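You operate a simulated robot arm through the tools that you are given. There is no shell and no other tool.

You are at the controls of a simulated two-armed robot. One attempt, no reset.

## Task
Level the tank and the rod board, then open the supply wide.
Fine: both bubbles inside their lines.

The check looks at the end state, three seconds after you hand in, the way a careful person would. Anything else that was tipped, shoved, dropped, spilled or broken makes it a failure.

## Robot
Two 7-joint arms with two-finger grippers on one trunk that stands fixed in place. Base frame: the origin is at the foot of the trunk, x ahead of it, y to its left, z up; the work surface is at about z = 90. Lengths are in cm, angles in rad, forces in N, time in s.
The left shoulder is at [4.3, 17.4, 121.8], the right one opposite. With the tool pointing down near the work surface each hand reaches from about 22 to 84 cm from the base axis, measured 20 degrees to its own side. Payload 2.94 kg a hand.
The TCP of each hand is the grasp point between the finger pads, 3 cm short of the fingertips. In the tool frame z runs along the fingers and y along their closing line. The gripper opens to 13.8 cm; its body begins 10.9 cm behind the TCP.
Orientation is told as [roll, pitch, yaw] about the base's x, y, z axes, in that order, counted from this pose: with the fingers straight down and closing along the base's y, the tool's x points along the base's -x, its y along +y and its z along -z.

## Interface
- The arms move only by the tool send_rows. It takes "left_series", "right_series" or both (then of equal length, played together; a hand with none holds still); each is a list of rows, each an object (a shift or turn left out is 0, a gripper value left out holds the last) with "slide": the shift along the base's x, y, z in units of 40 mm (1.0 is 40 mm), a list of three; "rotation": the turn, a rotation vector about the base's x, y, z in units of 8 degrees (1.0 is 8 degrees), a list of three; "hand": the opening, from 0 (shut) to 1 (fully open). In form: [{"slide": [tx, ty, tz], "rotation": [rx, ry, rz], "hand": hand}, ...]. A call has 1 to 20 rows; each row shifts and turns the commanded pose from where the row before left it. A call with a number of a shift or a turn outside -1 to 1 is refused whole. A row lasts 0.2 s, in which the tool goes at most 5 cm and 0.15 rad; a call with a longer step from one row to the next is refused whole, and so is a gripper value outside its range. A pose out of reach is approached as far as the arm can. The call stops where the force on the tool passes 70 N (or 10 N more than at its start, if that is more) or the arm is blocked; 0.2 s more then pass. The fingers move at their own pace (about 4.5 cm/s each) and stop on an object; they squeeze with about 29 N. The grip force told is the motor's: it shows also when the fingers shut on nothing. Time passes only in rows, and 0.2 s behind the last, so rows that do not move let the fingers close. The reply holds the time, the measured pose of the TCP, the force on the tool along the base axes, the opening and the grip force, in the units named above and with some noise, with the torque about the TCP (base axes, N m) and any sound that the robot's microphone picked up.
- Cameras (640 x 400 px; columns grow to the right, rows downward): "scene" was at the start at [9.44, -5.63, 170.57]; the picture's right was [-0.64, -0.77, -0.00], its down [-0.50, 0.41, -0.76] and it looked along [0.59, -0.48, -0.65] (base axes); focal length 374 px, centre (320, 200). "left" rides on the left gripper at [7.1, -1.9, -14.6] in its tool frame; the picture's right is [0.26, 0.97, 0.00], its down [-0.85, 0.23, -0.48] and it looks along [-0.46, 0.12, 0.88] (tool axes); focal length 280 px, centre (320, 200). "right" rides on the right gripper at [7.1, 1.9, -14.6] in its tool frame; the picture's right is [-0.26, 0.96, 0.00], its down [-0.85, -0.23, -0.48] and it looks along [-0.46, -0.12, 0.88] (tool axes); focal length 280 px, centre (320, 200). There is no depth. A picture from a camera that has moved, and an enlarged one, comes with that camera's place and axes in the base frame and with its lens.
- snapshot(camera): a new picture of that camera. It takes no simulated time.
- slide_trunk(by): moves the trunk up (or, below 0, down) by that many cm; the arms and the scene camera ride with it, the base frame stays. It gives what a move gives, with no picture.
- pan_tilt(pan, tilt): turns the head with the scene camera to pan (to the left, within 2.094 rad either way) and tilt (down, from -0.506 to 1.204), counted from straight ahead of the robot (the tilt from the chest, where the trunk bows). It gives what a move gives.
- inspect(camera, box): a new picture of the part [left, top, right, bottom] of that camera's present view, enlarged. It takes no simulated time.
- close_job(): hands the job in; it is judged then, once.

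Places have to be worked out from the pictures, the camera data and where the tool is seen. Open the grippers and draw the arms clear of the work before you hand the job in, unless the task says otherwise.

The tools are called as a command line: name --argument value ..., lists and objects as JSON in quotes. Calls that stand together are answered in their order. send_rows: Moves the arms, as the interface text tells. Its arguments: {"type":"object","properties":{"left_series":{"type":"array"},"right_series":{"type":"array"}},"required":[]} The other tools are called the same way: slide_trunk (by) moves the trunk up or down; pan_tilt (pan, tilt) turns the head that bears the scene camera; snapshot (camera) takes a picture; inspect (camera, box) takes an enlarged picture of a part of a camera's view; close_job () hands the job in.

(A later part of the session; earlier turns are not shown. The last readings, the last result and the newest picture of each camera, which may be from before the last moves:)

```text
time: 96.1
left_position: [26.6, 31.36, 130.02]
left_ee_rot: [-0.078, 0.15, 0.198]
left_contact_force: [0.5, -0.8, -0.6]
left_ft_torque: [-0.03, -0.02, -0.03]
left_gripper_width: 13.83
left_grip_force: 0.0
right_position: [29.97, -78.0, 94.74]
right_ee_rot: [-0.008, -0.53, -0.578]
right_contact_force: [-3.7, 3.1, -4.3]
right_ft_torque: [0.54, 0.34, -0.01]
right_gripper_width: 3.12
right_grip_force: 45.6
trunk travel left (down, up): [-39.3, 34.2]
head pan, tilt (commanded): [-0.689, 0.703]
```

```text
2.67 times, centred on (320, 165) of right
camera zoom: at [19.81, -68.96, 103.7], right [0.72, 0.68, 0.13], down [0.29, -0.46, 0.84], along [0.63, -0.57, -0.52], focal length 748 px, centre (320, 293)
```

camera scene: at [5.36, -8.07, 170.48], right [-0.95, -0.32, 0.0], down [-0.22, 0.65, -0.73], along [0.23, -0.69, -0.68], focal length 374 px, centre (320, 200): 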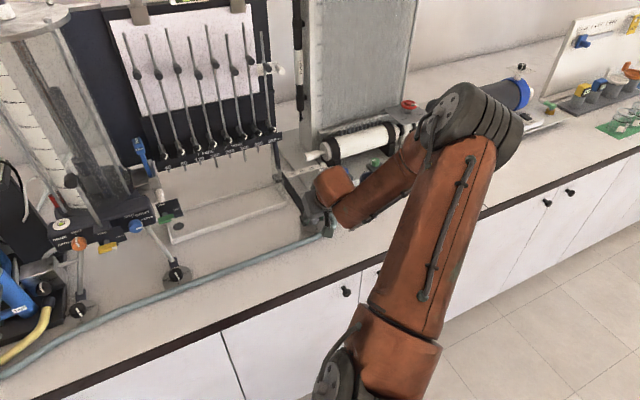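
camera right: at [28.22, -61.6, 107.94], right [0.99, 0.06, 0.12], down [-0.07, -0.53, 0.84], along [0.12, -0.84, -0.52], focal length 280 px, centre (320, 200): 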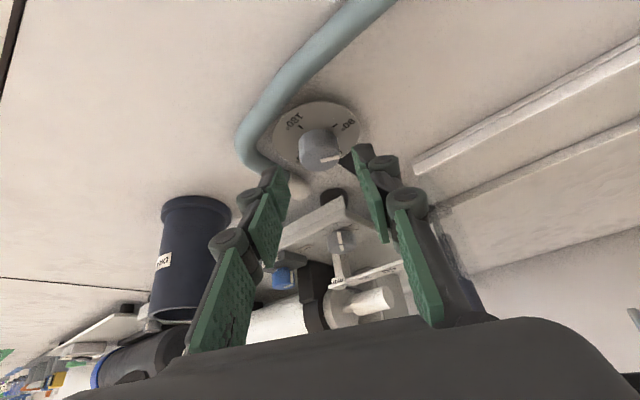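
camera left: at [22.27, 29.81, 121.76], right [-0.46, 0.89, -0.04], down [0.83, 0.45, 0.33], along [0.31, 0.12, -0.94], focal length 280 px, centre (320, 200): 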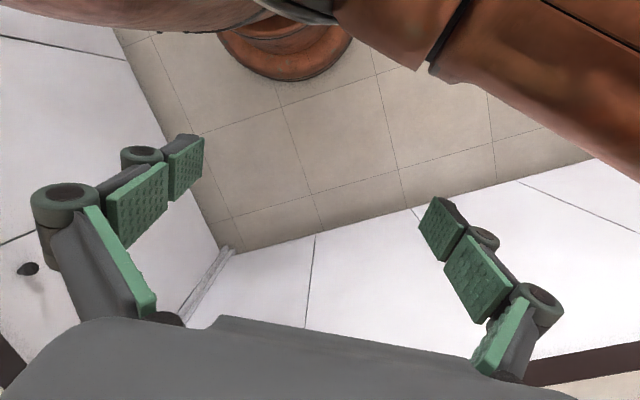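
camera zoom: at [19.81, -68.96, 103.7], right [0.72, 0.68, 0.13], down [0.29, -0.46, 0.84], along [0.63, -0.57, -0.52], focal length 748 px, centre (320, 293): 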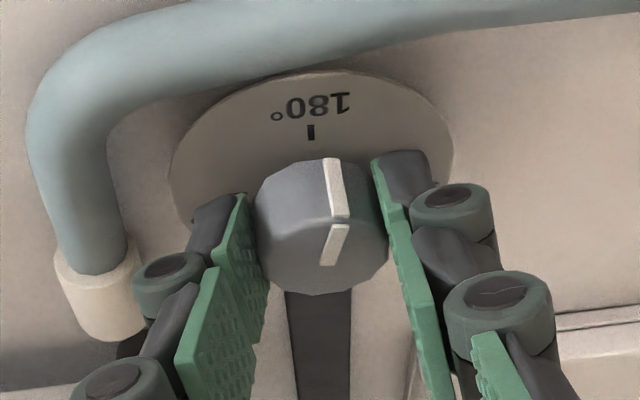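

The board bubble is between its lines, 7 px left of centre. I'll add 8° more to centre it better, then release.

send_rows --right_series '[{"slide": [-0.0227, -0.041, 0], "rotation": [0, 0, 1]}, {}]'

inspect --camera "scene" --box '[420, 8, 480, 40]'

inspect --camera "right" --box '[220, 90, 420, 240]'

```text
time: 96.7
left_position: [26.74, 31.43, 130.1]
left_ee_rot: [-0.079, 0.148, 0.198]
left_contact_force: [0.3, -0.4, -0.1]
left_ft_torque: [-0.01, -0.02, -0.04]
left_gripper_width: 13.82
left_grip_force: 0.0
right_position: [29.96, -78.24, 94.76]
right_ee_rot: [-0.006, -0.532, -0.437]
right_contact_force: [-6.6, 4.6, -5.4]
right_ft_torque: [0.27, 0.25, 0.05]
right_gripper_width: 3.1
right_grip_force: 45.3
trunk travel left (down, up): [-39.3, 34.2]
head pan, tilt (commanded): [-0.689, 0.703]
```

```text
10.67 times, centred on (450, 24) of scene
camera zoom: at [9.23, -5.58, 170.87], right [-0.64, -0.77, 0.0], down [-0.5, 0.41, -0.76], along [0.59, -0.48, -0.65], focal length 3987 px, centre (-1067, 2077)
```

zoom: 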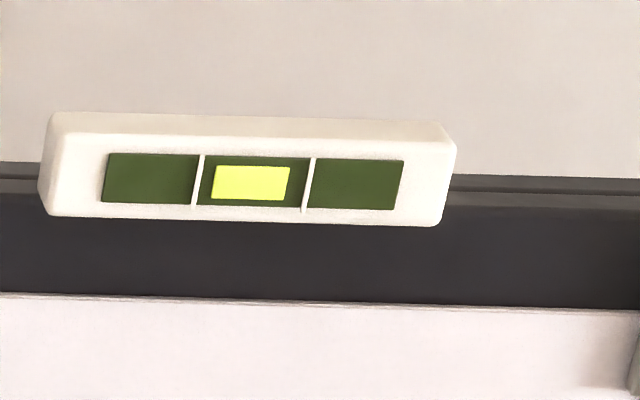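

```text
2.67 times, centred on (320, 165) of right
camera zoom: at [18.55, -70.62, 103.69], right [0.62, 0.78, 0.13], down [0.35, -0.41, 0.84], along [0.71, -0.48, -0.52], focal length 748 px, centre (320, 293)
```

zoom: 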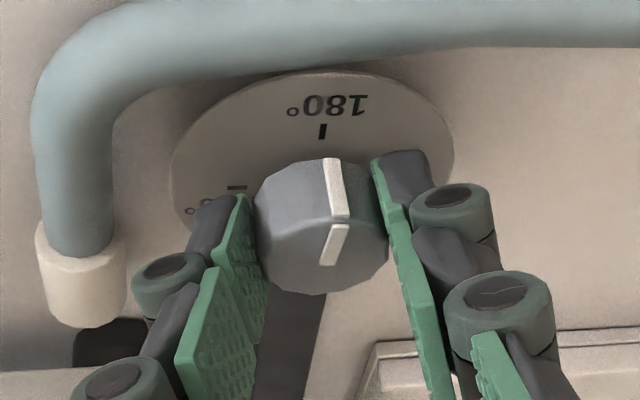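

The bubble is centred between its lines. I'll release, withdraw along the tool axis, and verify both bubbles.

send_rows --right_series '[{"hand": 0.3}, {"hand": 0.3}, {"hand": 0.3}]'

send_rows --right_series '[{"slide": [-0.23, 0.1075, 0.43]}, {"slide": [-0.23, 0.1075, 0.43]}, {"slide": [-0.23, 0.1075, 0.43]}, {"slide": [-0.23, 0.1075, 0.43]}, {"slide": [-0.23, 0.1075, 0.43]}, {}]'

inspect --camera "scene" --box '[420, 8, 480, 40]'

inspect --camera "scene" --box '[258, 180, 278, 194]'

snapshot --camera "scene"

snapshot --camera "right"

```text
time: 97.5
left_position: [26.76, 31.46, 130.02]
left_ee_rot: [-0.08, 0.149, 0.198]
left_contact_force: [-0.2, -1.0, -0.5]
left_ft_torque: [-0.02, -0.02, 0.0]
left_gripper_width: 13.81
left_grip_force: 0.0
right_position: [29.89, -78.05, 94.72]
right_ee_rot: [-0.006, -0.532, -0.44]
right_contact_force: [-0.1, -0.3, -0.2]
right_ft_torque: [0.02, 0.0, 0.01]
right_gripper_width: 4.15
right_grip_force: 0.1
trunk travel left (down, up): [-39.3, 34.2]
head pan, tilt (commanded): [-0.689, 0.703]
```

```text
time: 98.9
left_position: [26.77, 31.36, 130.12]
left_ee_rot: [-0.079, 0.147, 0.197]
left_contact_force: [0.1, 0.7, -0.7]
left_ft_torque: [0.03, 0.02, -0.01]
left_gripper_width: 13.79
left_grip_force: 0.1
right_position: [25.47, -76.03, 103.2]
right_ee_rot: [-0.007, -0.534, -0.439]
right_contact_force: [-0.4, 0.3, -0.4]
right_ft_torque: [0.05, 0.05, 0.01]
right_gripper_width: 4.11
right_grip_force: 0.1
trunk travel left (down, up): [-39.3, 34.2]
head pan, tilt (commanded): [-0.689, 0.703]
```

```text
10.67 times, centred on (450, 24) of scene
camera zoom: at [9.3, -5.63, 170.87], right [-0.64, -0.77, 0.0], down [-0.5, 0.41, -0.76], along [0.59, -0.48, -0.65], focal length 3987 px, centre (-1067, 2077)
```

zoom: 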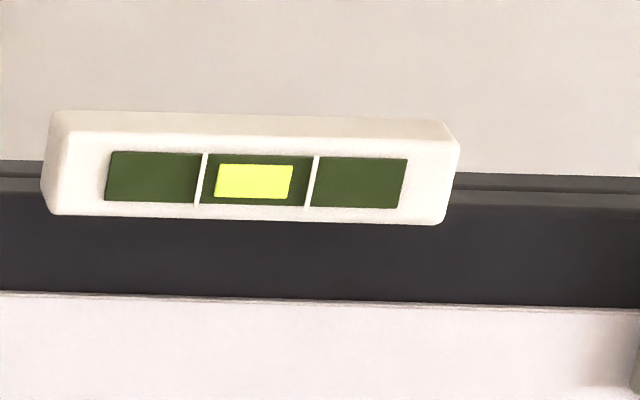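

```text
16.00 times, centred on (268, 187) of scene
camera zoom: at [9.3, -5.63, 170.87], right [-0.64, -0.77, 0.0], down [-0.5, 0.41, -0.76], along [0.59, -0.48, -0.65], focal length 5980 px, centre (1152, 408)
```

zoom: 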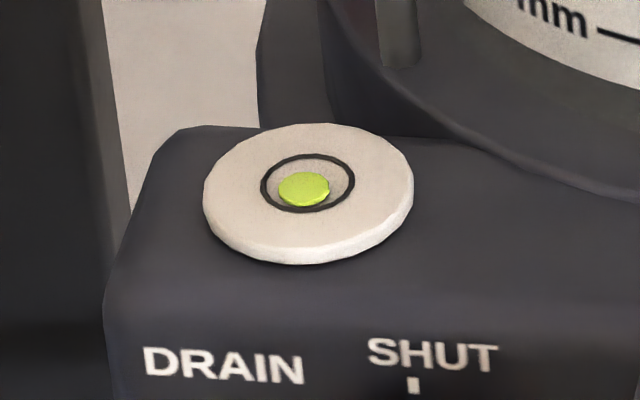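

```text
taken
camera scene: at [9.3, -5.63, 170.87], right [-0.64, -0.77, 0.0], down [-0.5, 0.41, -0.76], along [0.59, -0.48, -0.65], focal length 374 px, centre (320, 200)
```

scene: 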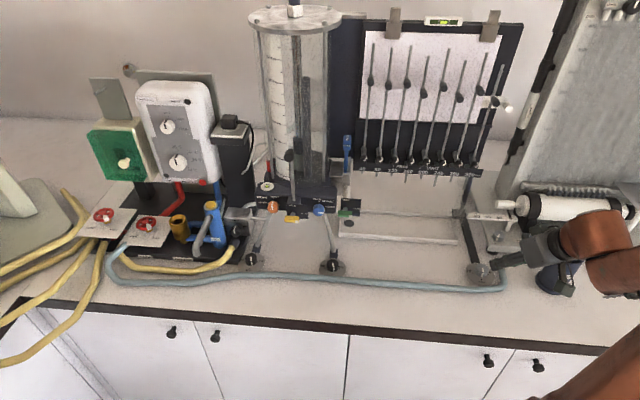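

```text
taken
camera right: at [14.11, -68.5, 112.25], right [0.62, 0.78, 0.13], down [0.35, -0.41, 0.84], along [0.71, -0.48, -0.52], focal length 280 px, centre (320, 200)
```

right: 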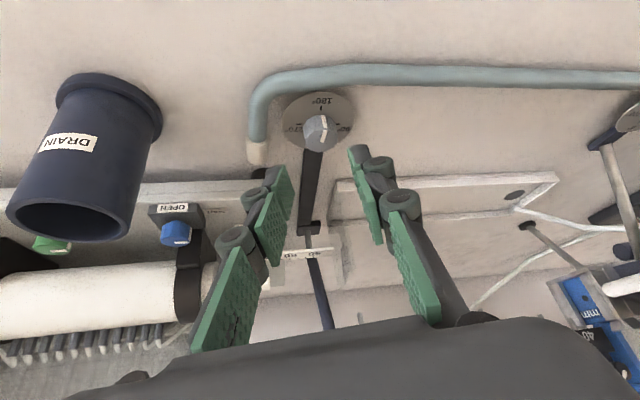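

Both bubbles are inside their lines. Next is the supply: the knob on the steel box, pointer at SHUT with OPEN a quarter turn clockwise. I'll move the hand away to the middle at a safe height and check that everything near the board foot is undisturbed.

send_rows --right_series '[{"slide": [0, 0.2, 0.9]}, {"slide": [0.4, 0.9, 0.3]}, {"slide": [0.5, 0.9, 0.3]}, {"slide": [0.5, 0.9, 0.3]}, {"slide": [0.5, 0.9, 0.3]}, {"slide": [0.5, 0.9, 0.3]}, {"slide": [0.5, 0.9, 0.3]}, {"slide": [0.5, 0.9, 0.3]}, {"slide": [0.5, 0.9, 0.3]}, {"slide": [0.5, 0.9, 0.3]}, {"slide": [0.5, 0.5, 0.2]}, {}]'

snapshot --camera "scene"

inspect --camera "scene" --box '[440, 160, 640, 310]'

```text
time: 101.5
left_position: [26.6, 31.55, 130.09]
left_ee_rot: [-0.078, 0.15, 0.198]
left_contact_force: [0.3, -0.4, 0.3]
left_ft_torque: [0.0, -0.02, -0.02]
left_gripper_width: 13.8
left_grip_force: 0.1
right_position: [49.42, -60.32, 107.71]
right_ee_rot: [0.008, -0.532, -0.438]
right_contact_force: [0.0, 0.6, 0.2]
right_ft_torque: [-0.03, -0.02, 0.0]
right_gripper_width: 4.15
right_grip_force: 0.0
right hand out of reach, approached as far as the arm can: row 1, 2, 3, 4, 5, 6, 7, 8, 9, 10, 11
trunk travel left (down, up): [-39.3, 34.2]
head pan, tilt (commanded): [-0.689, 0.703]
```

```text
taken
camera scene: at [9.22, -5.55, 170.88], right [-0.64, -0.77, 0.0], down [-0.5, 0.41, -0.76], along [0.59, -0.48, -0.65], focal length 374 px, centre (320, 200)
```

scene: 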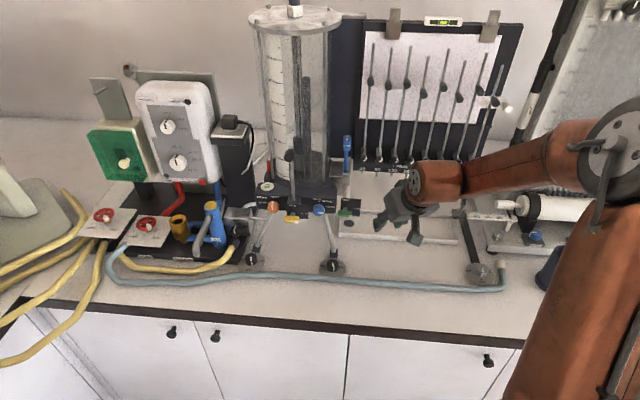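

```text
2.67 times, centred on (540, 235) of scene
camera zoom: at [9.22, -5.55, 170.88], right [-0.64, -0.77, 0.0], down [-0.5, 0.41, -0.76], along [0.59, -0.48, -0.65], focal length 997 px, centre (-267, 107)
```

zoom: 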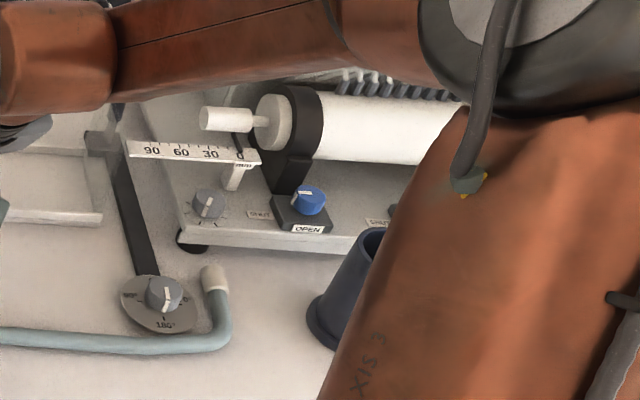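

Those rows ran along a reach limit and the hand ended at (49.4,-60.3,107.7), in front of the rod board without contact; the pot is undisturbed. I'll draw it straight back toward the robot.

send_rows --right_series '[{"slide": [-0.7, 0.3, 0.1]}, {"slide": [-0.7, 0.3, 0.1]}, {"slide": [-0.7, 0.3, 0.1]}, {"slide": [-0.7, 0.3, 0.1]}, {}]'

snapshot --camera "scene"

```text
time: 102.7
left_position: [26.83, 31.43, 130.1]
left_ee_rot: [-0.078, 0.15, 0.196]
left_contact_force: [-0.2, -0.8, 0.6]
left_ft_torque: [0.04, 0.05, 0.03]
left_gripper_width: 13.79
left_grip_force: 0.0
right_position: [39.18, -61.15, 105.77]
right_ee_rot: [-0.001, -0.532, -0.44]
right_contact_force: [-0.9, 0.0, 0.3]
right_ft_torque: [0.04, 0.02, -0.01]
right_gripper_width: 4.13
right_grip_force: 0.1
right hand out of reach, approached as far as the arm can: row 1, 2, 3, 4
trunk travel left (down, up): [-39.3, 34.2]
head pan, tilt (commanded): [-0.689, 0.703]
```

```text
taken
camera scene: at [9.37, -5.54, 170.86], right [-0.64, -0.77, 0.0], down [-0.5, 0.41, -0.76], along [0.59, -0.48, -0.65], focal length 374 px, centre (320, 200)
```

scene: 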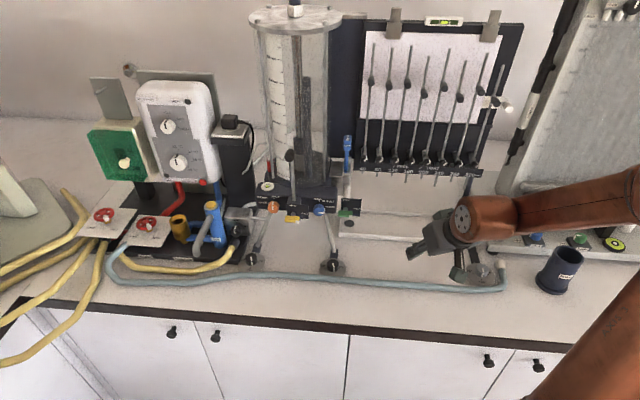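

Still limited in +y and +z at this yaw. The approach with yaw -73° had no limits, so I'll rotate the hand back clockwise by 40° here, then move.

send_rows --right_series '[{"rotation": [0, 0, -1]}, {"rotation": [0, 0, -1]}, {"rotation": [0, 0, -1]}, {"rotation": [0, 0, -1]}, {"rotation": [0, 0, -1]}, {}]'

send_rows --right_series '[{"slide": [0, 0.7, 0.4]}, {"slide": [0, 0.7, 0.4]}, {"slide": [0, 0.7, 0.4]}, {"slide": [0, 0.7, 0.4]}, {}]'

snapshot --camera "scene"

```text
time: 104.1
left_position: [26.8, 31.4, 130.1]
left_ee_rot: [-0.078, 0.149, 0.198]
left_contact_force: [-0.5, 0.1, -0.1]
left_ft_torque: [0.01, -0.02, -0.02]
left_gripper_width: 13.81
left_grip_force: 0.1
right_position: [36.88, -71.03, 95.09]
right_ee_rot: [0.008, -0.536, -1.141]
right_contact_force: [-0.3, 1.0, 0.1]
right_ft_torque: [-0.02, -0.01, -0.01]
right_gripper_width: 4.16
right_grip_force: 0.1
right hand out of reach, approached as far as the arm can: row 1, 2, 3, 4, 5
trunk travel left (down, up): [-39.3, 34.2]
head pan, tilt (commanded): [-0.689, 0.703]
```

```text
time: 105.3
left_position: [26.73, 31.41, 130.11]
left_ee_rot: [-0.081, 0.149, 0.197]
left_contact_force: [0.0, -0.5, -0.2]
left_ft_torque: [0.03, 0.04, -0.01]
left_gripper_width: 13.81
left_grip_force: 0.1
right_position: [36.81, -59.91, 101.54]
right_ee_rot: [-0.008, -0.531, -1.139]
right_contact_force: [1.0, -0.6, 0.1]
right_ft_torque: [0.02, 0.03, -0.03]
right_gripper_width: 4.17
right_grip_force: 0.0
trunk travel left (down, up): [-39.3, 34.2]
head pan, tilt (commanded): [-0.689, 0.703]
```

```text
taken
camera scene: at [9.34, -5.64, 170.86], right [-0.64, -0.77, 0.0], down [-0.5, 0.41, -0.76], along [0.59, -0.48, -0.65], focal length 374 px, centre (320, 200)
```

scene: 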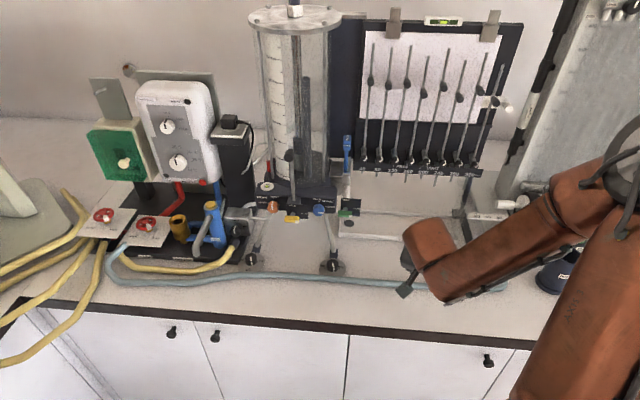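

The arm is free again with no reach flags. Now I'll move to the middle front at a safe height.

send_rows --right_series '[{"slide": [0.25, 0.8, 0.5]}, {"slide": [0.25, 0.8, 0.5]}, {"slide": [0.25, 0.8, 0.5]}, {"slide": [0.25, 0.8, 0.5]}, {"slide": [0.25, 0.8, 0.5]}, {"slide": [0.25, 0.8, 0.5]}, {}]'

snapshot --camera "scene"

inspect --camera "scene" --box '[440, 160, 640, 310]'

```text
time: 106.9
left_position: [26.79, 31.36, 130.09]
left_ee_rot: [-0.079, 0.148, 0.197]
left_contact_force: [-0.4, 0.2, 0.4]
left_ft_torque: [0.02, 0.04, 0.01]
left_gripper_width: 13.82
left_grip_force: 0.0
right_position: [43.22, -40.86, 113.51]
right_ee_rot: [-0.006, -0.532, -1.138]
right_contact_force: [-0.5, -0.6, 1.3]
right_ft_torque: [0.02, 0.04, 0.04]
right_gripper_width: 4.15
right_grip_force: 0.0
right hand out of reach, approached as far as the arm can: row 2
trunk travel left (down, up): [-39.3, 34.2]
head pan, tilt (commanded): [-0.689, 0.703]
```

```text
taken
camera scene: at [9.26, -5.68, 170.87], right [-0.64, -0.77, 0.0], down [-0.5, 0.41, -0.76], along [0.59, -0.48, -0.65], focal length 374 px, centre (320, 200)
```

scene: 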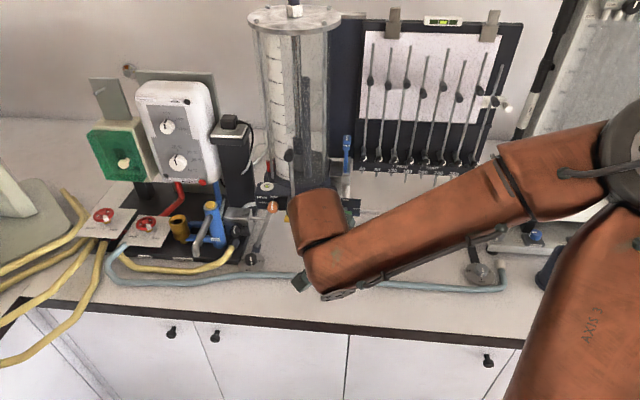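

```text
2.67 times, centred on (540, 235) of scene
camera zoom: at [9.26, -5.68, 170.87], right [-0.64, -0.77, 0.0], down [-0.5, 0.41, -0.76], along [0.59, -0.48, -0.65], focal length 997 px, centre (-267, 107)
```

zoom: 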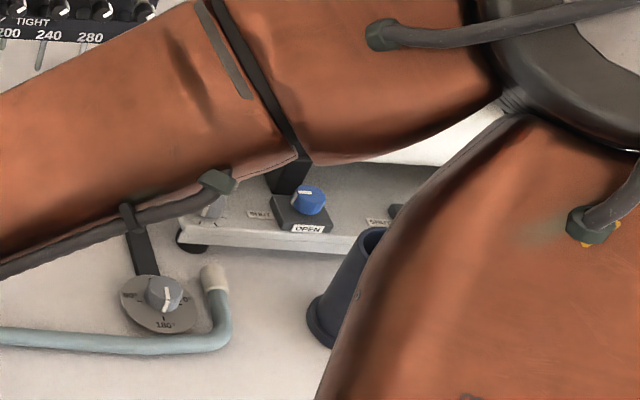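

The hand is clear in the middle. Now I'll lower the trunk in stages, raising the hand between, to bring the shoulders forward for the supply knob.

slide_trunk --by -12

send_rows --right_series '[{"slide": [0, 0.3, 0.9], "rotation": [0, 0, 0.8]}, {"slide": [0, 0.3, 0.9], "rotation": [0, 0, 0.8]}, {"slide": [0, 0.3, 0.9], "rotation": [0, 0, 0.9]}, {}]'

slide_trunk --by -12

snapshot --camera "scene"

```text
time: 108.4
left_position: [26.71, 31.58, 118.1]
left_ee_rot: [-0.08, 0.148, 0.197]
left_contact_force: [0.3, 0.3, 0.0]
left_ft_torque: [0.0, 0.02, 0.0]
left_gripper_width: 13.79
left_grip_force: 0.1
right_position: [43.31, -40.87, 101.51]
right_ee_rot: [-0.007, -0.536, -1.14]
right_contact_force: [-0.9, 0.9, 0.5]
right_ft_torque: [0.03, 0.01, 0.02]
right_gripper_width: 4.14
right_grip_force: 0.1
trunk travel left (down, up): [-27.3, 46.2]
head pan, tilt (commanded): [-0.689, 0.703]
```

```text
time: 109.4
left_position: [26.79, 31.31, 118.27]
left_ee_rot: [-0.078, 0.147, 0.197]
left_contact_force: [-0.3, -0.2, 0.2]
left_ft_torque: [0.01, 0.07, -0.01]
left_gripper_width: 13.79
left_grip_force: 0.1
right_position: [43.39, -37.45, 112.33]
right_ee_rot: [-0.008, -0.53, -0.787]
right_contact_force: [0.1, -0.8, -0.3]
right_ft_torque: [0.03, 0.01, 0.02]
right_gripper_width: 4.15
right_grip_force: 0.0
trunk travel left (down, up): [-27.3, 46.2]
head pan, tilt (commanded): [-0.689, 0.703]
```

```text
time: 110.9
left_position: [29.57, 31.31, 104.75]
left_ee_rot: [-0.067, 0.213, 0.199]
left_contact_force: [-0.5, 0.4, 0.1]
left_ft_torque: [0.02, -0.08, -0.05]
left_gripper_width: 13.82
left_grip_force: 0.1
right_position: [44.18, -37.44, 99.65]
right_ee_rot: [-0.025, -0.519, -0.783]
right_contact_force: [-0.1, -1.3, -0.5]
right_ft_torque: [0.05, -0.05, 0.04]
right_gripper_width: 4.15
right_grip_force: 0.1
trunk travel left (down, up): [-15.3, 58.2]
head pan, tilt (commanded): [-0.689, 0.703]
```

```text
taken
camera scene: at [25.69, -5.64, 145.85], right [-0.64, -0.77, 0.0], down [-0.5, 0.41, -0.76], along [0.59, -0.48, -0.65], focal length 374 px, centre (320, 200)
```

scene: 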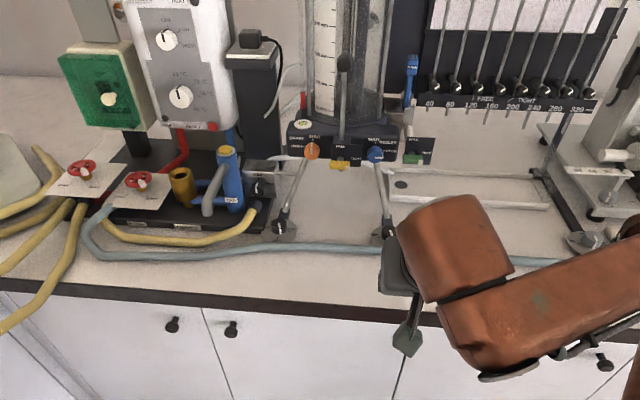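

The trunk is at -24 and the hand is square to the bench. I'll raise it and increase the lean to 55° from vertical, so the fingers will point at the box face from the front and above.

send_rows --right_series '[{"slide": [0.3, 0.3, 0.6], "rotation": [-0.55, -0.55, 0]}, {"slide": [0.3, 0.3, 0.6], "rotation": [-0.55, -0.55, 0]}, {"slide": [0.3, 0.3, 0.6], "rotation": [-0.55, -0.55, 0]}, {"slide": [0.3, 0.3, 0.6], "rotation": [-0.55, -0.55, 0]}, {}]'

snapshot --camera "right"

snapshot --camera "scene"

```text
time: 112.1
left_position: [29.78, 31.45, 104.79]
left_ee_rot: [-0.065, 0.217, 0.201]
left_contact_force: [-0.2, -0.3, 0.4]
left_ft_torque: [0.03, 0.02, -0.01]
left_gripper_width: 13.79
left_grip_force: 0.1
right_position: [49.29, -32.55, 109.09]
right_ee_rot: [-0.028, -0.95, -0.779]
right_contact_force: [-0.2, 0.4, -0.4]
right_ft_torque: [-0.01, -0.01, -0.01]
right_gripper_width: 4.16
right_grip_force: 0.1
trunk travel left (down, up): [-15.3, 58.2]
head pan, tilt (commanded): [-0.689, 0.703]
```

```text
taken
camera right: at [39.59, -19.75, 111.74], right [0.8, 0.56, 0.2], down [-0.08, -0.23, 0.97], along [0.59, -0.79, -0.14], focal length 280 px, centre (320, 200)
```

right: 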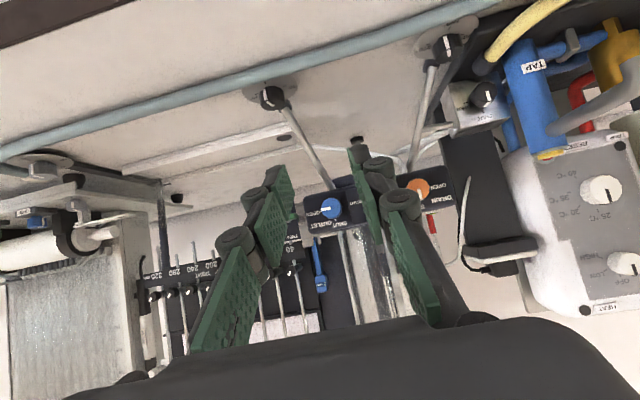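

```text
taken
camera scene: at [25.91, -5.59, 145.78], right [-0.64, -0.77, 0.0], down [-0.5, 0.41, -0.76], along [0.59, -0.48, -0.65], focal length 374 px, centre (320, 200)
```

scene: 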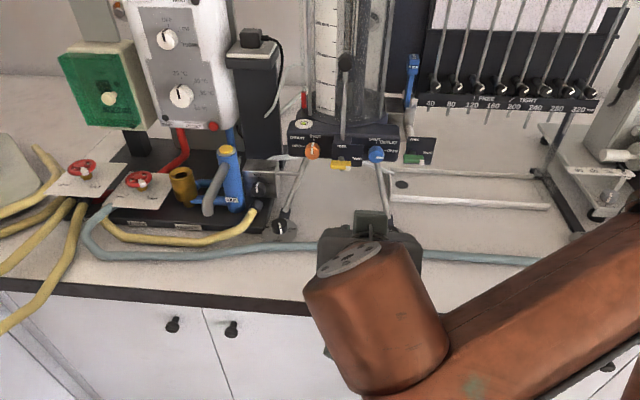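

The supply knob is in view of the right camera at (484,95). I'll zoom in to see its face, pointer and surroundings.

inspect --camera "right" --box '[420, 30, 560, 130]'

inspect --camera "scene" --box '[210, 150, 290, 230]'

```text
4.00 times, centred on (490, 80) of right
camera zoom: at [39.59, -19.75, 111.74], right [0.8, 0.56, 0.2], down [-0.08, -0.23, 0.97], along [0.59, -0.79, -0.14], focal length 1122 px, centre (-360, 680)
```

zoom: 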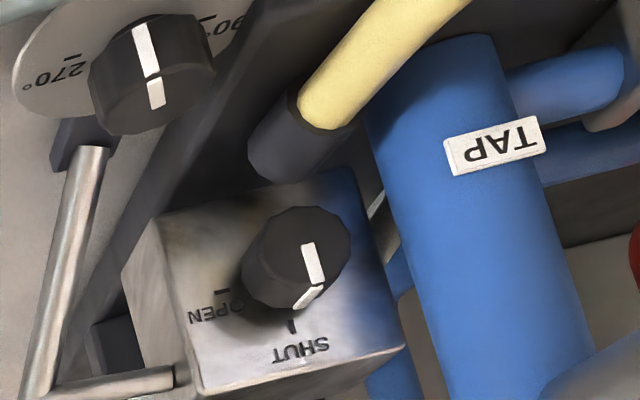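

```text
5.00 times, centred on (250, 190) of scene
camera zoom: at [25.91, -5.59, 145.78], right [-0.64, -0.77, 0.0], down [-0.5, 0.41, -0.76], along [0.59, -0.48, -0.65], focal length 1869 px, centre (670, 250)
```

zoom: 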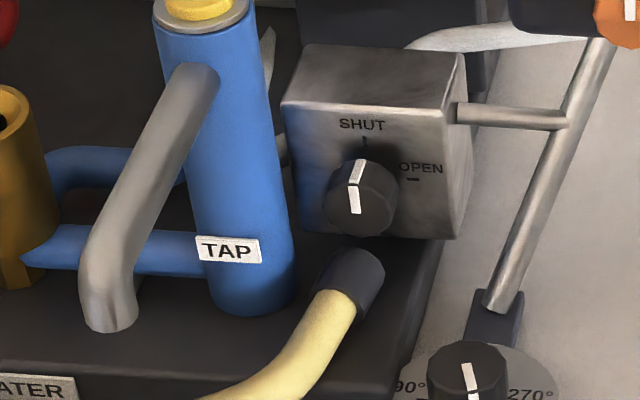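

I place the knob's front face centre at about (79.0,-33.0,98). SHUT is up, OPEN is 90° clockwise seen from the front, and the hose coupling is just below. I need more forward reach, so I'll lower the trunk another 8 cm with the hand held well in front.

send_rows --right_series '[{"slide": [0, 0, 0.8]}, {"slide": [0, 0, 0.8]}, {}]'

slide_trunk --by -8

snapshot --camera "scene"

```text
time: 112.9
left_position: [29.72, 31.38, 104.65]
left_ee_rot: [-0.065, 0.215, 0.2]
left_contact_force: [0.2, -0.4, -0.3]
left_ft_torque: [-0.01, 0.03, 0.01]
left_gripper_width: 13.78
left_grip_force: 0.0
right_position: [49.15, -32.69, 115.52]
right_ee_rot: [-0.031, -0.948, -0.774]
right_contact_force: [0.5, -0.5, -0.5]
right_ft_torque: [0.02, 0.01, 0.01]
right_gripper_width: 4.17
right_grip_force: 0.2
trunk travel left (down, up): [-15.3, 58.2]
head pan, tilt (commanded): [-0.689, 0.703]
```

```text
time: 114.1
left_position: [33.63, 31.35, 94.67]
left_ee_rot: [-0.047, 0.311, 0.206]
left_contact_force: [0.0, 0.3, 0.9]
left_ft_torque: [0.06, -0.07, -0.02]
left_gripper_width: 13.81
left_grip_force: 0.1
right_position: [48.96, -32.48, 107.63]
right_ee_rot: [-0.027, -0.952, -0.781]
right_contact_force: [-0.6, 0.0, 0.2]
right_ft_torque: [-0.01, 0.0, 0.04]
right_gripper_width: 4.15
right_grip_force: 0.0
trunk travel left (down, up): [-7.3, 66.2]
head pan, tilt (commanded): [-0.689, 0.703]
```

```text
taken
camera scene: at [33.9, -5.53, 136.55], right [-0.64, -0.77, 0.0], down [-0.5, 0.41, -0.76], along [0.59, -0.48, -0.65], focal length 374 px, centre (320, 200)
```

scene: 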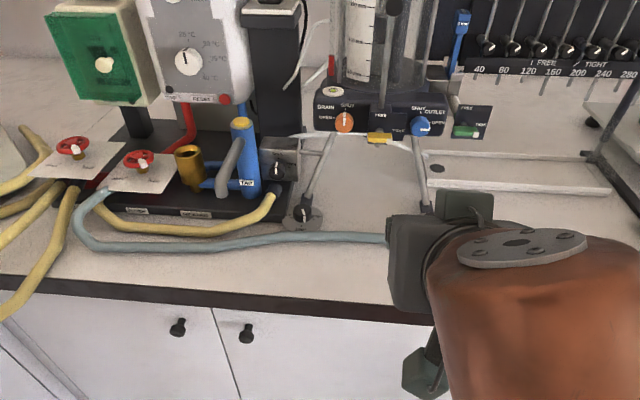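

The shoulders are well forward now and everything is steady. I'll move toward the supply pre-grasp in small stages, watching for reach flags.

send_rows --right_series '[{"slide": [0.7, 0.12, -0.05]}, {"slide": [0.7, 0.12, -0.05]}, {"slide": [0.7, 0.12, -0.05]}, {"slide": [0.7, 0.12, -0.05]}, {}]'

snapshot --camera "right"

snapshot --camera "scene"

```text
time: 115.3
left_position: [33.64, 31.3, 94.61]
left_ee_rot: [-0.046, 0.311, 0.204]
left_contact_force: [-0.3, 0.2, -0.2]
left_ft_torque: [0.0, 0.01, -0.01]
left_gripper_width: 13.77
left_grip_force: 0.0
right_position: [60.26, -30.42, 106.99]
right_ee_rot: [-0.027, -0.95, -0.78]
right_contact_force: [0.0, -0.2, 0.0]
right_ft_torque: [0.0, -0.03, -0.05]
right_gripper_width: 4.12
right_grip_force: 0.1
trunk travel left (down, up): [-7.3, 66.2]
head pan, tilt (commanded): [-0.689, 0.703]
```

```text
taken
camera right: at [50.6, -17.64, 109.53], right [0.8, 0.56, 0.2], down [-0.08, -0.23, 0.97], along [0.59, -0.79, -0.14], focal length 280 px, centre (320, 200)
```

right: 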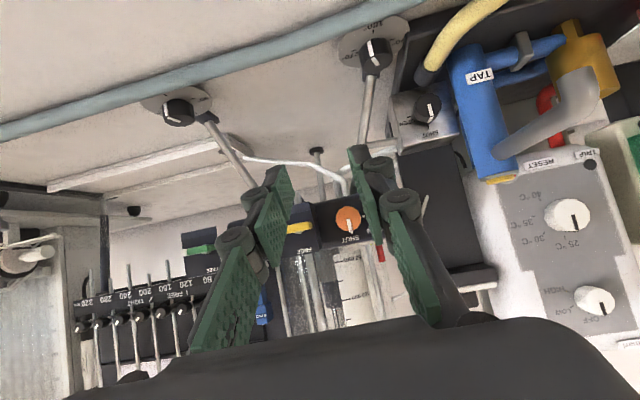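

```text
taken
camera scene: at [33.99, -5.53, 136.51], right [-0.64, -0.77, 0.0], down [-0.5, 0.41, -0.76], along [0.59, -0.48, -0.65], focal length 374 px, centre (320, 200)
```

scene: 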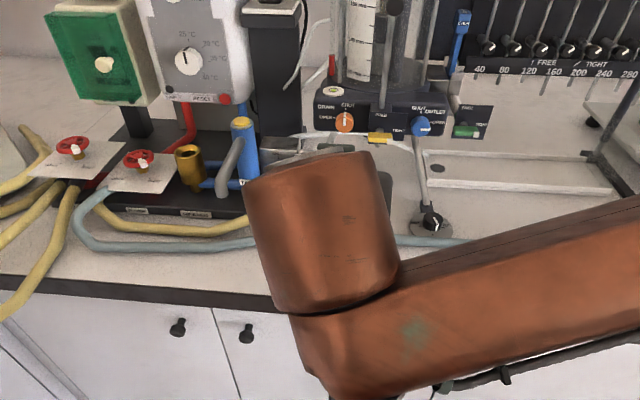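

No reach flags. I'll continue toward the pre-grasp.

send_rows --right_series '[{"slide": [0.6, 0.2, -0.1]}, {"slide": [0.6, 0.2, -0.1]}, {"slide": [0.6, 0.2, -0.1]}, {"slide": [0.5, 0.1, -0.1]}, {}]'

snapshot --camera "right"

snapshot --camera "scene"

```text
time: 116.5
left_position: [33.52, 31.31, 94.65]
left_ee_rot: [-0.048, 0.311, 0.206]
left_contact_force: [-0.2, 0.2, 0.4]
left_ft_torque: [0.01, 0.02, -0.01]
left_gripper_width: 13.8
left_grip_force: 0.1
right_position: [69.17, -28.31, 105.1]
right_ee_rot: [-0.026, -0.95, -0.779]
right_contact_force: [0.2, 0.2, 0.1]
right_ft_torque: [-0.01, -0.02, -0.01]
right_gripper_width: 4.11
right_grip_force: 0.0
right hand out of reach, approached as far as the arm can: row 4
trunk travel left (down, up): [-7.3, 66.2]
head pan, tilt (commanded): [-0.689, 0.703]
```

```text
taken
camera right: at [59.47, -15.48, 107.83], right [0.8, 0.56, 0.2], down [-0.08, -0.23, 0.97], along [0.59, -0.79, -0.14], focal length 280 px, centre (320, 200)
```

right: 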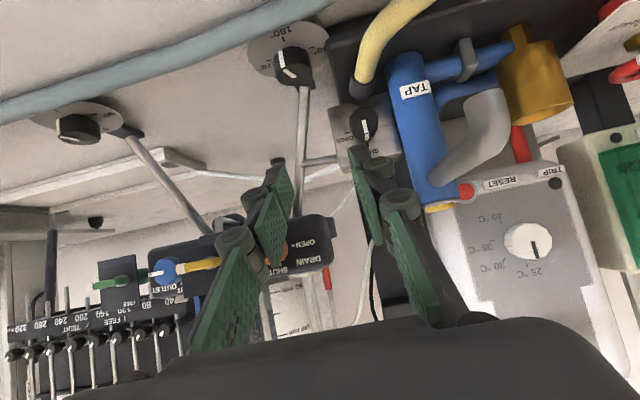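

```text
taken
camera scene: at [33.97, -5.49, 136.52], right [-0.64, -0.77, 0.0], down [-0.5, 0.41, -0.76], along [0.59, -0.49, -0.65], focal length 374 px, centre (320, 200)
```

scene: 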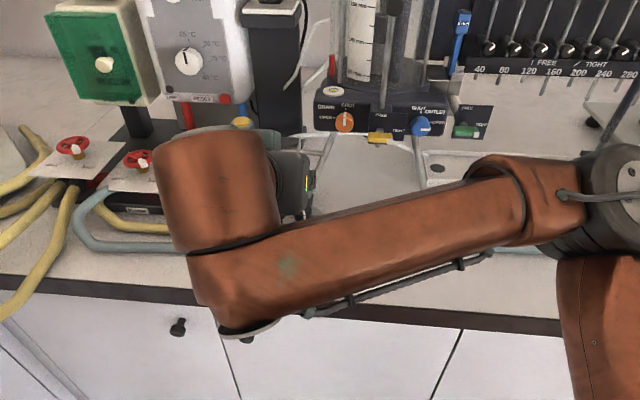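

That's another limit: the right wrist is folded to about 117° here because the forearm comes from the right. The left arm's forearm would naturally point at this face (it started cross-body at (58,-10)). So I'll retract the right hand along its path and use the left arm for the supply.

send_rows --right_series '[{"slide": [-0.5, -0.1, 0.1]}, {"slide": [-0.6, -0.2, 0.1]}, {"slide": [-0.6, -0.2, 0.1]}, {"slide": [-0.7, -0.12, 0.05]}, {"slide": [-0.7, -0.12, 0.05]}, {"slide": [-0.7, -0.12, 0.05]}, {"slide": [-0.7, -0.12, 0.05]}, {}]'

slide_trunk --by 12

snapshot --camera "scene"

```text
time: 118.3
left_position: [33.66, 31.34, 94.64]
left_ee_rot: [-0.046, 0.313, 0.206]
left_contact_force: [-0.2, 0.1, 0.2]
left_ft_torque: [-0.01, 0.0, -0.01]
left_gripper_width: 13.8
left_grip_force: 0.1
right_position: [51.19, -32.36, 106.88]
right_ee_rot: [-0.032, -0.949, -0.776]
right_contact_force: [-0.7, -0.1, -0.7]
right_ft_torque: [0.03, -0.04, 0.01]
right_gripper_width: 4.14
right_grip_force: 0.1
trunk travel left (down, up): [-7.3, 66.2]
head pan, tilt (commanded): [-0.689, 0.703]
```

```text
time: 119.8
left_position: [33.7, 31.21, 106.53]
left_ee_rot: [-0.046, 0.313, 0.207]
left_contact_force: [0.8, 0.6, -0.4]
left_ft_torque: [0.01, 0.03, 0.01]
left_gripper_width: 13.79
left_grip_force: 0.0
right_position: [51.19, -32.23, 118.83]
right_ee_rot: [-0.033, -0.948, -0.776]
right_contact_force: [0.2, 0.0, 0.1]
right_ft_torque: [0.0, 0.01, -0.04]
right_gripper_width: 4.15
right_grip_force: 0.1
trunk travel left (down, up): [-19.3, 54.2]
head pan, tilt (commanded): [-0.689, 0.703]
```

```text
taken
camera scene: at [22.33, -5.52, 150.17], right [-0.64, -0.77, 0.0], down [-0.5, 0.41, -0.76], along [0.59, -0.48, -0.65], focal length 374 px, centre (320, 200)
```

scene: 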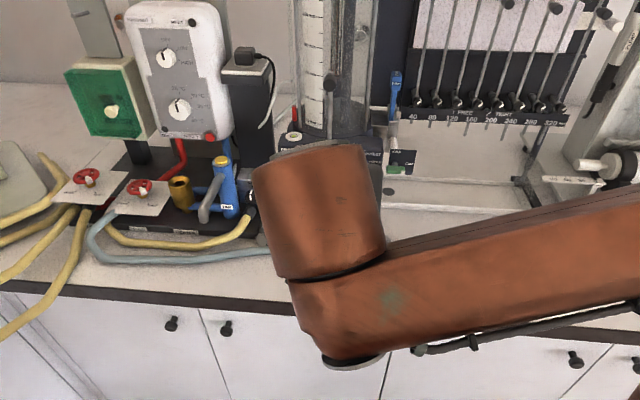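

I'll bring the right hand upright-ish again and park it to the right.

send_rows --right_series '[{"slide": [-0.5, -0.7, 0], "rotation": [0.55, 0.55, 0]}, {"slide": [-0.5, -0.7, 0], "rotation": [0.55, 0.55, 0]}, {"slide": [-0.5, -0.7, 0], "rotation": [0.55, 0.55, 0]}, {"slide": [-0.5, -0.7, 0], "rotation": [0.55, 0.55, 0]}, {"slide": [-0.5, -0.7, 0]}, {"slide": [-0.5, -0.5, 0]}, {}]'

snapshot --camera "scene"

snapshot --camera "left"

```text
time: 121.4
left_position: [33.76, 31.33, 106.49]
left_ee_rot: [-0.047, 0.315, 0.206]
left_contact_force: [0.5, -0.2, -0.6]
left_ft_torque: [-0.02, 0.05, 0.0]
left_gripper_width: 13.82
left_grip_force: 0.2
right_position: [39.21, -48.5, 118.86]
right_ee_rot: [-0.029, -0.512, -0.778]
right_contact_force: [-0.3, -0.3, 0.8]
right_ft_torque: [0.0, 0.01, -0.02]
right_gripper_width: 4.17
right_grip_force: 0.1
trunk travel left (down, up): [-19.3, 54.2]
head pan, tilt (commanded): [-0.689, 0.703]
```

```text
taken
camera scene: at [22.33, -5.57, 150.19], right [-0.64, -0.77, 0.0], down [-0.5, 0.41, -0.76], along [0.59, -0.48, -0.65], focal length 374 px, centre (320, 200)
```

scene: 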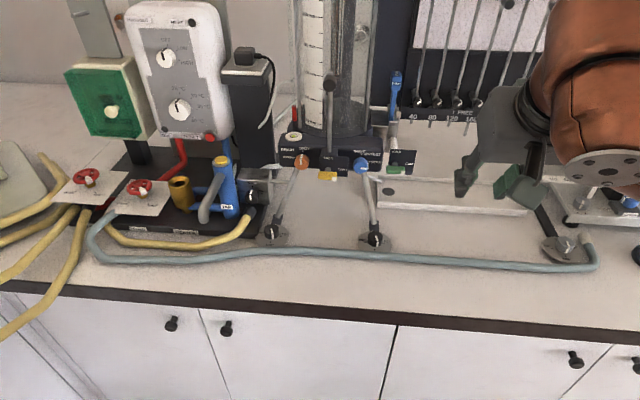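

```text
taken
camera left: at [31.81, 29.68, 122.8], right [-0.45, 0.89, 0.04], down [0.88, 0.44, 0.18], along [0.14, 0.12, -0.98], focal length 280 px, centre (320, 200)
```

left: 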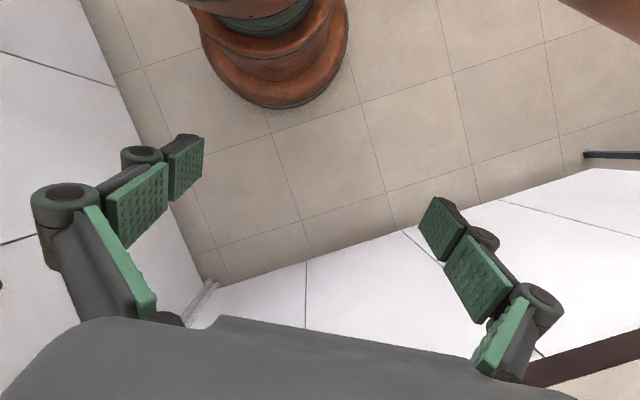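

The right hand is parked and everything looks undisturbed. Now I'll bring the left hand across in free space in front of the bench, turning it to the same pose (yaw -45°, 55° lean).

send_rows --left_series '[{"slide": [0.38, -0.6, 0.4], "rotation": [-0.197, -0.763, -0.497], "hand": 0.5}, {"slide": [0.38, -0.777, 0.35], "rotation": [-0.197, -0.763, -0.497]}, {"slide": [0.38, -0.777, 0.3], "rotation": [-0.197, -0.763, -0.497]}, {"slide": [0.38, -0.777, 0.281], "rotation": [-0.197, -0.763, -0.497]}, {"slide": [0.38, -0.777, 0.281], "rotation": [-0.197, -0.763, -0.497]}, {"slide": [0.38, -0.777, 0.281], "rotation": [-0.197, -0.763, -0.497]}, {}]'

snapshot --camera "scene"

snapshot --camera "left"

```text
time: 123.0
left_position: [42.71, 13.37, 114.13]
left_ee_rot: [-0.203, -0.327, -0.225]
left_contact_force: [0.1, 0.4, 1.1]
left_ft_torque: [-0.03, 0.0, -0.03]
left_gripper_width: 6.91
left_grip_force: 0.1
right_position: [38.98, -48.4, 119.12]
right_ee_rot: [-0.027, -0.514, -0.778]
right_contact_force: [-0.6, 0.4, -0.1]
right_ft_torque: [0.02, 0.01, -0.03]
right_gripper_width: 4.14
right_grip_force: 0.1
trunk travel left (down, up): [-19.3, 54.2]
head pan, tilt (commanded): [-0.689, 0.703]
```

```text
taken
camera scene: at [22.23, -5.51, 150.21], right [-0.64, -0.77, 0.0], down [-0.5, 0.41, -0.76], along [0.59, -0.48, -0.65], focal length 374 px, centre (320, 200)
```

scene: 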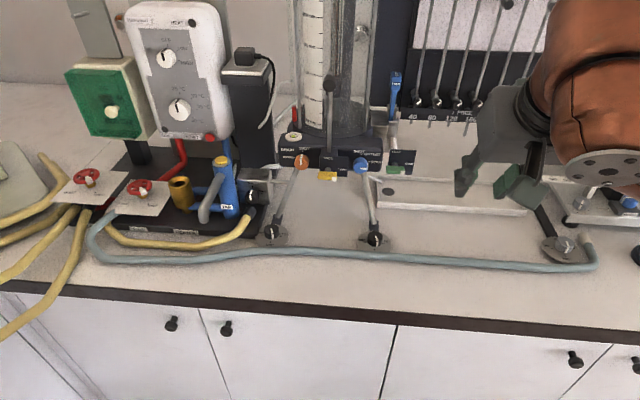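

```text
taken
camera left: at [31.82, 16.96, 125.77], right [0.03, 0.96, -0.27], down [0.72, 0.16, 0.67], along [0.69, -0.21, -0.69], focal length 280 px, centre (320, 200)
```

left: 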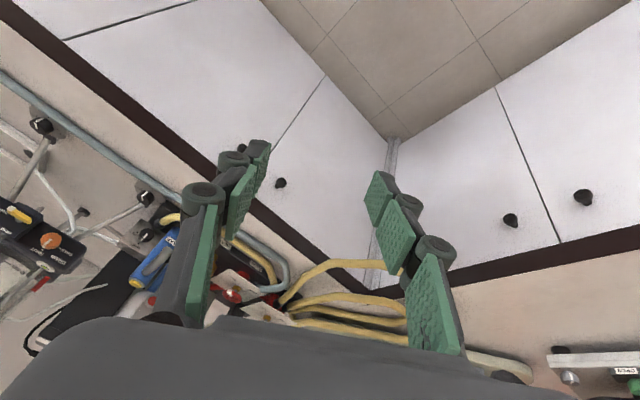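

Going well. I'll do the second half of the swing.

send_rows --left_series '[{"slide": [0.38, -0.777, 0.281], "rotation": [-0.197, -0.763, -0.497], "hand": 0.34}, {"slide": [0.38, -0.777, 0.281], "rotation": [-0.197, -0.763, -0.497]}, {"slide": [0.38, -0.777, 0.281], "rotation": [-0.197, -0.763, -0.497]}, {"slide": [0.38, -0.777, 0.2], "rotation": [-0.197, -0.763, -0.497]}, {"slide": [0.38, -0.777, 0.2], "rotation": [-0.197, -0.763, -0.497]}, {"slide": [0.38, -0.777, 0.2], "rotation": [-0.197, -0.763, -0.497]}, {}]'

snapshot --camera "scene"

snapshot --camera "left"

```text
time: 124.6
left_position: [51.95, -5.53, 119.83]
left_ee_rot: [0.001, -0.964, -0.786]
left_contact_force: [0.4, -0.8, 0.3]
left_ft_torque: [0.0, 0.0, 0.0]
left_gripper_width: 4.64
left_grip_force: 0.1
right_position: [39.13, -48.34, 119.0]
right_ee_rot: [-0.027, -0.513, -0.782]
right_contact_force: [0.3, -0.2, -0.2]
right_ft_torque: [-0.03, -0.04, 0.01]
right_gripper_width: 4.14
right_grip_force: 0.2
trunk travel left (down, up): [-19.3, 54.2]
head pan, tilt (commanded): [-0.689, 0.703]
```

```text
taken
camera scene: at [22.2, -5.52, 150.22], right [-0.64, -0.77, 0.0], down [-0.5, 0.41, -0.76], along [0.59, -0.48, -0.65], focal length 374 px, centre (320, 200)
```

scene: 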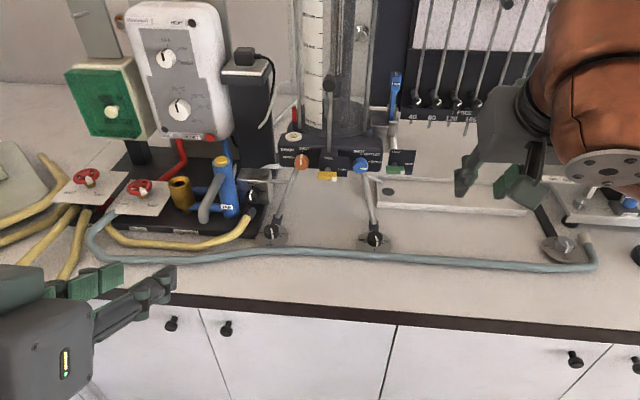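

```text
taken
camera left: at [39.37, 4.64, 122.47], right [0.58, 0.79, -0.21], down [0.23, 0.1, 0.97], along [0.78, -0.61, -0.13], focal length 280 px, centre (320, 200)
```

left: 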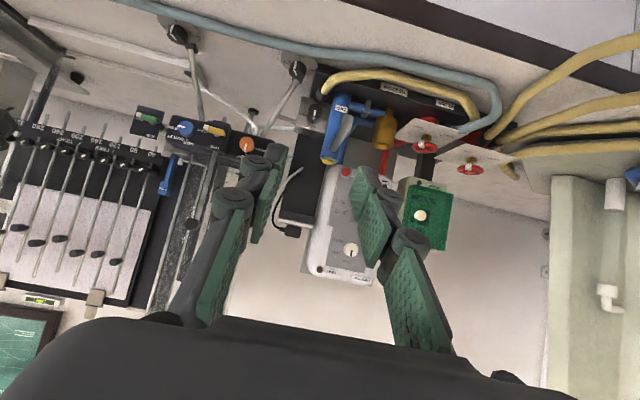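

The left hand reached the pose exactly, lined up with the supply knob (lateral 32.8 against 32.5), and there are no reach flags. I'll advance along the approach line in stages.

send_rows --left_series '[{"slide": [0.717, -0.735, -0.535]}, {"slide": [0.717, -0.735, -0.535]}, {"slide": [0.717, -0.735, -0.535]}, {"slide": [0.717, -0.735, -0.535]}, {}]'

snapshot --camera "left"

inspect --camera "left" --box '[250, 70, 390, 170]'

snapshot --camera "scene"

```text
time: 125.8
left_position: [63.35, -16.88, 111.52]
left_ee_rot: [-0.002, -0.963, -0.786]
left_contact_force: [0.3, 0.6, -0.3]
left_ft_torque: [-0.03, 0.01, 0.0]
left_gripper_width: 4.7
left_grip_force: 0.1
right_position: [39.04, -48.4, 118.96]
right_ee_rot: [-0.026, -0.517, -0.78]
right_contact_force: [0.0, 0.1, -0.5]
right_ft_torque: [-0.01, 0.0, 0.01]
right_gripper_width: 4.12
right_grip_force: 0.2
trunk travel left (down, up): [-19.3, 54.2]
head pan, tilt (commanded): [-0.689, 0.703]
```

```text
taken
camera left: at [50.61, -6.98, 114.06], right [0.58, 0.79, -0.22], down [0.23, 0.1, 0.97], along [0.78, -0.61, -0.13], focal length 280 px, centre (320, 200)
```

left: 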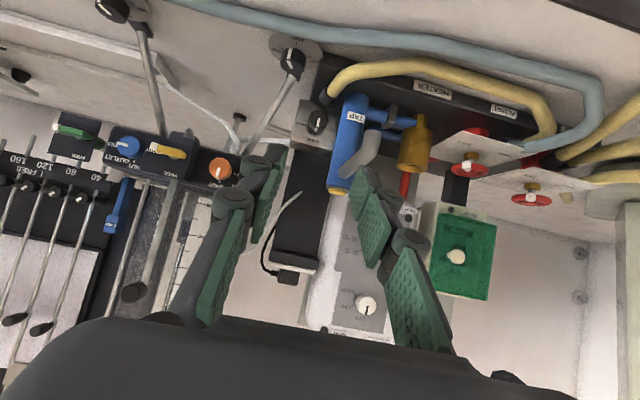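

```text
4.00 times, centred on (320, 120) of left
camera zoom: at [50.61, -6.98, 114.06], right [0.58, 0.79, -0.22], down [0.23, 0.1, 0.97], along [0.78, -0.61, -0.13], focal length 1122 px, centre (320, 520)
```

zoom: 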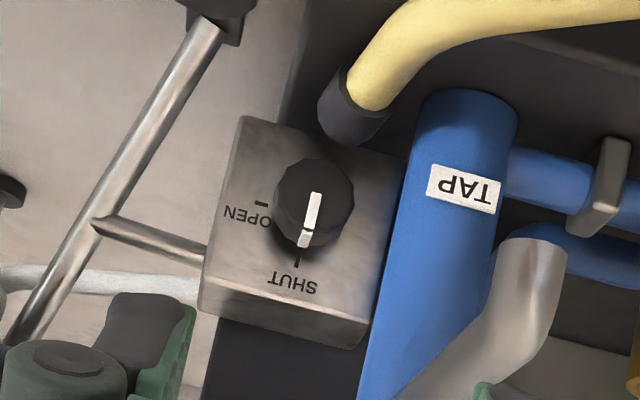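

```text
taken
camera scene: at [22.18, -5.5, 150.23], right [-0.64, -0.77, 0.0], down [-0.5, 0.41, -0.76], along [0.59, -0.48, -0.65], focal length 374 px, centre (320, 200)
```

scene: 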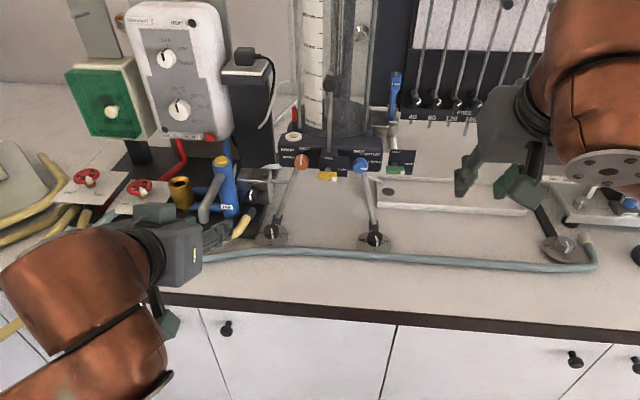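

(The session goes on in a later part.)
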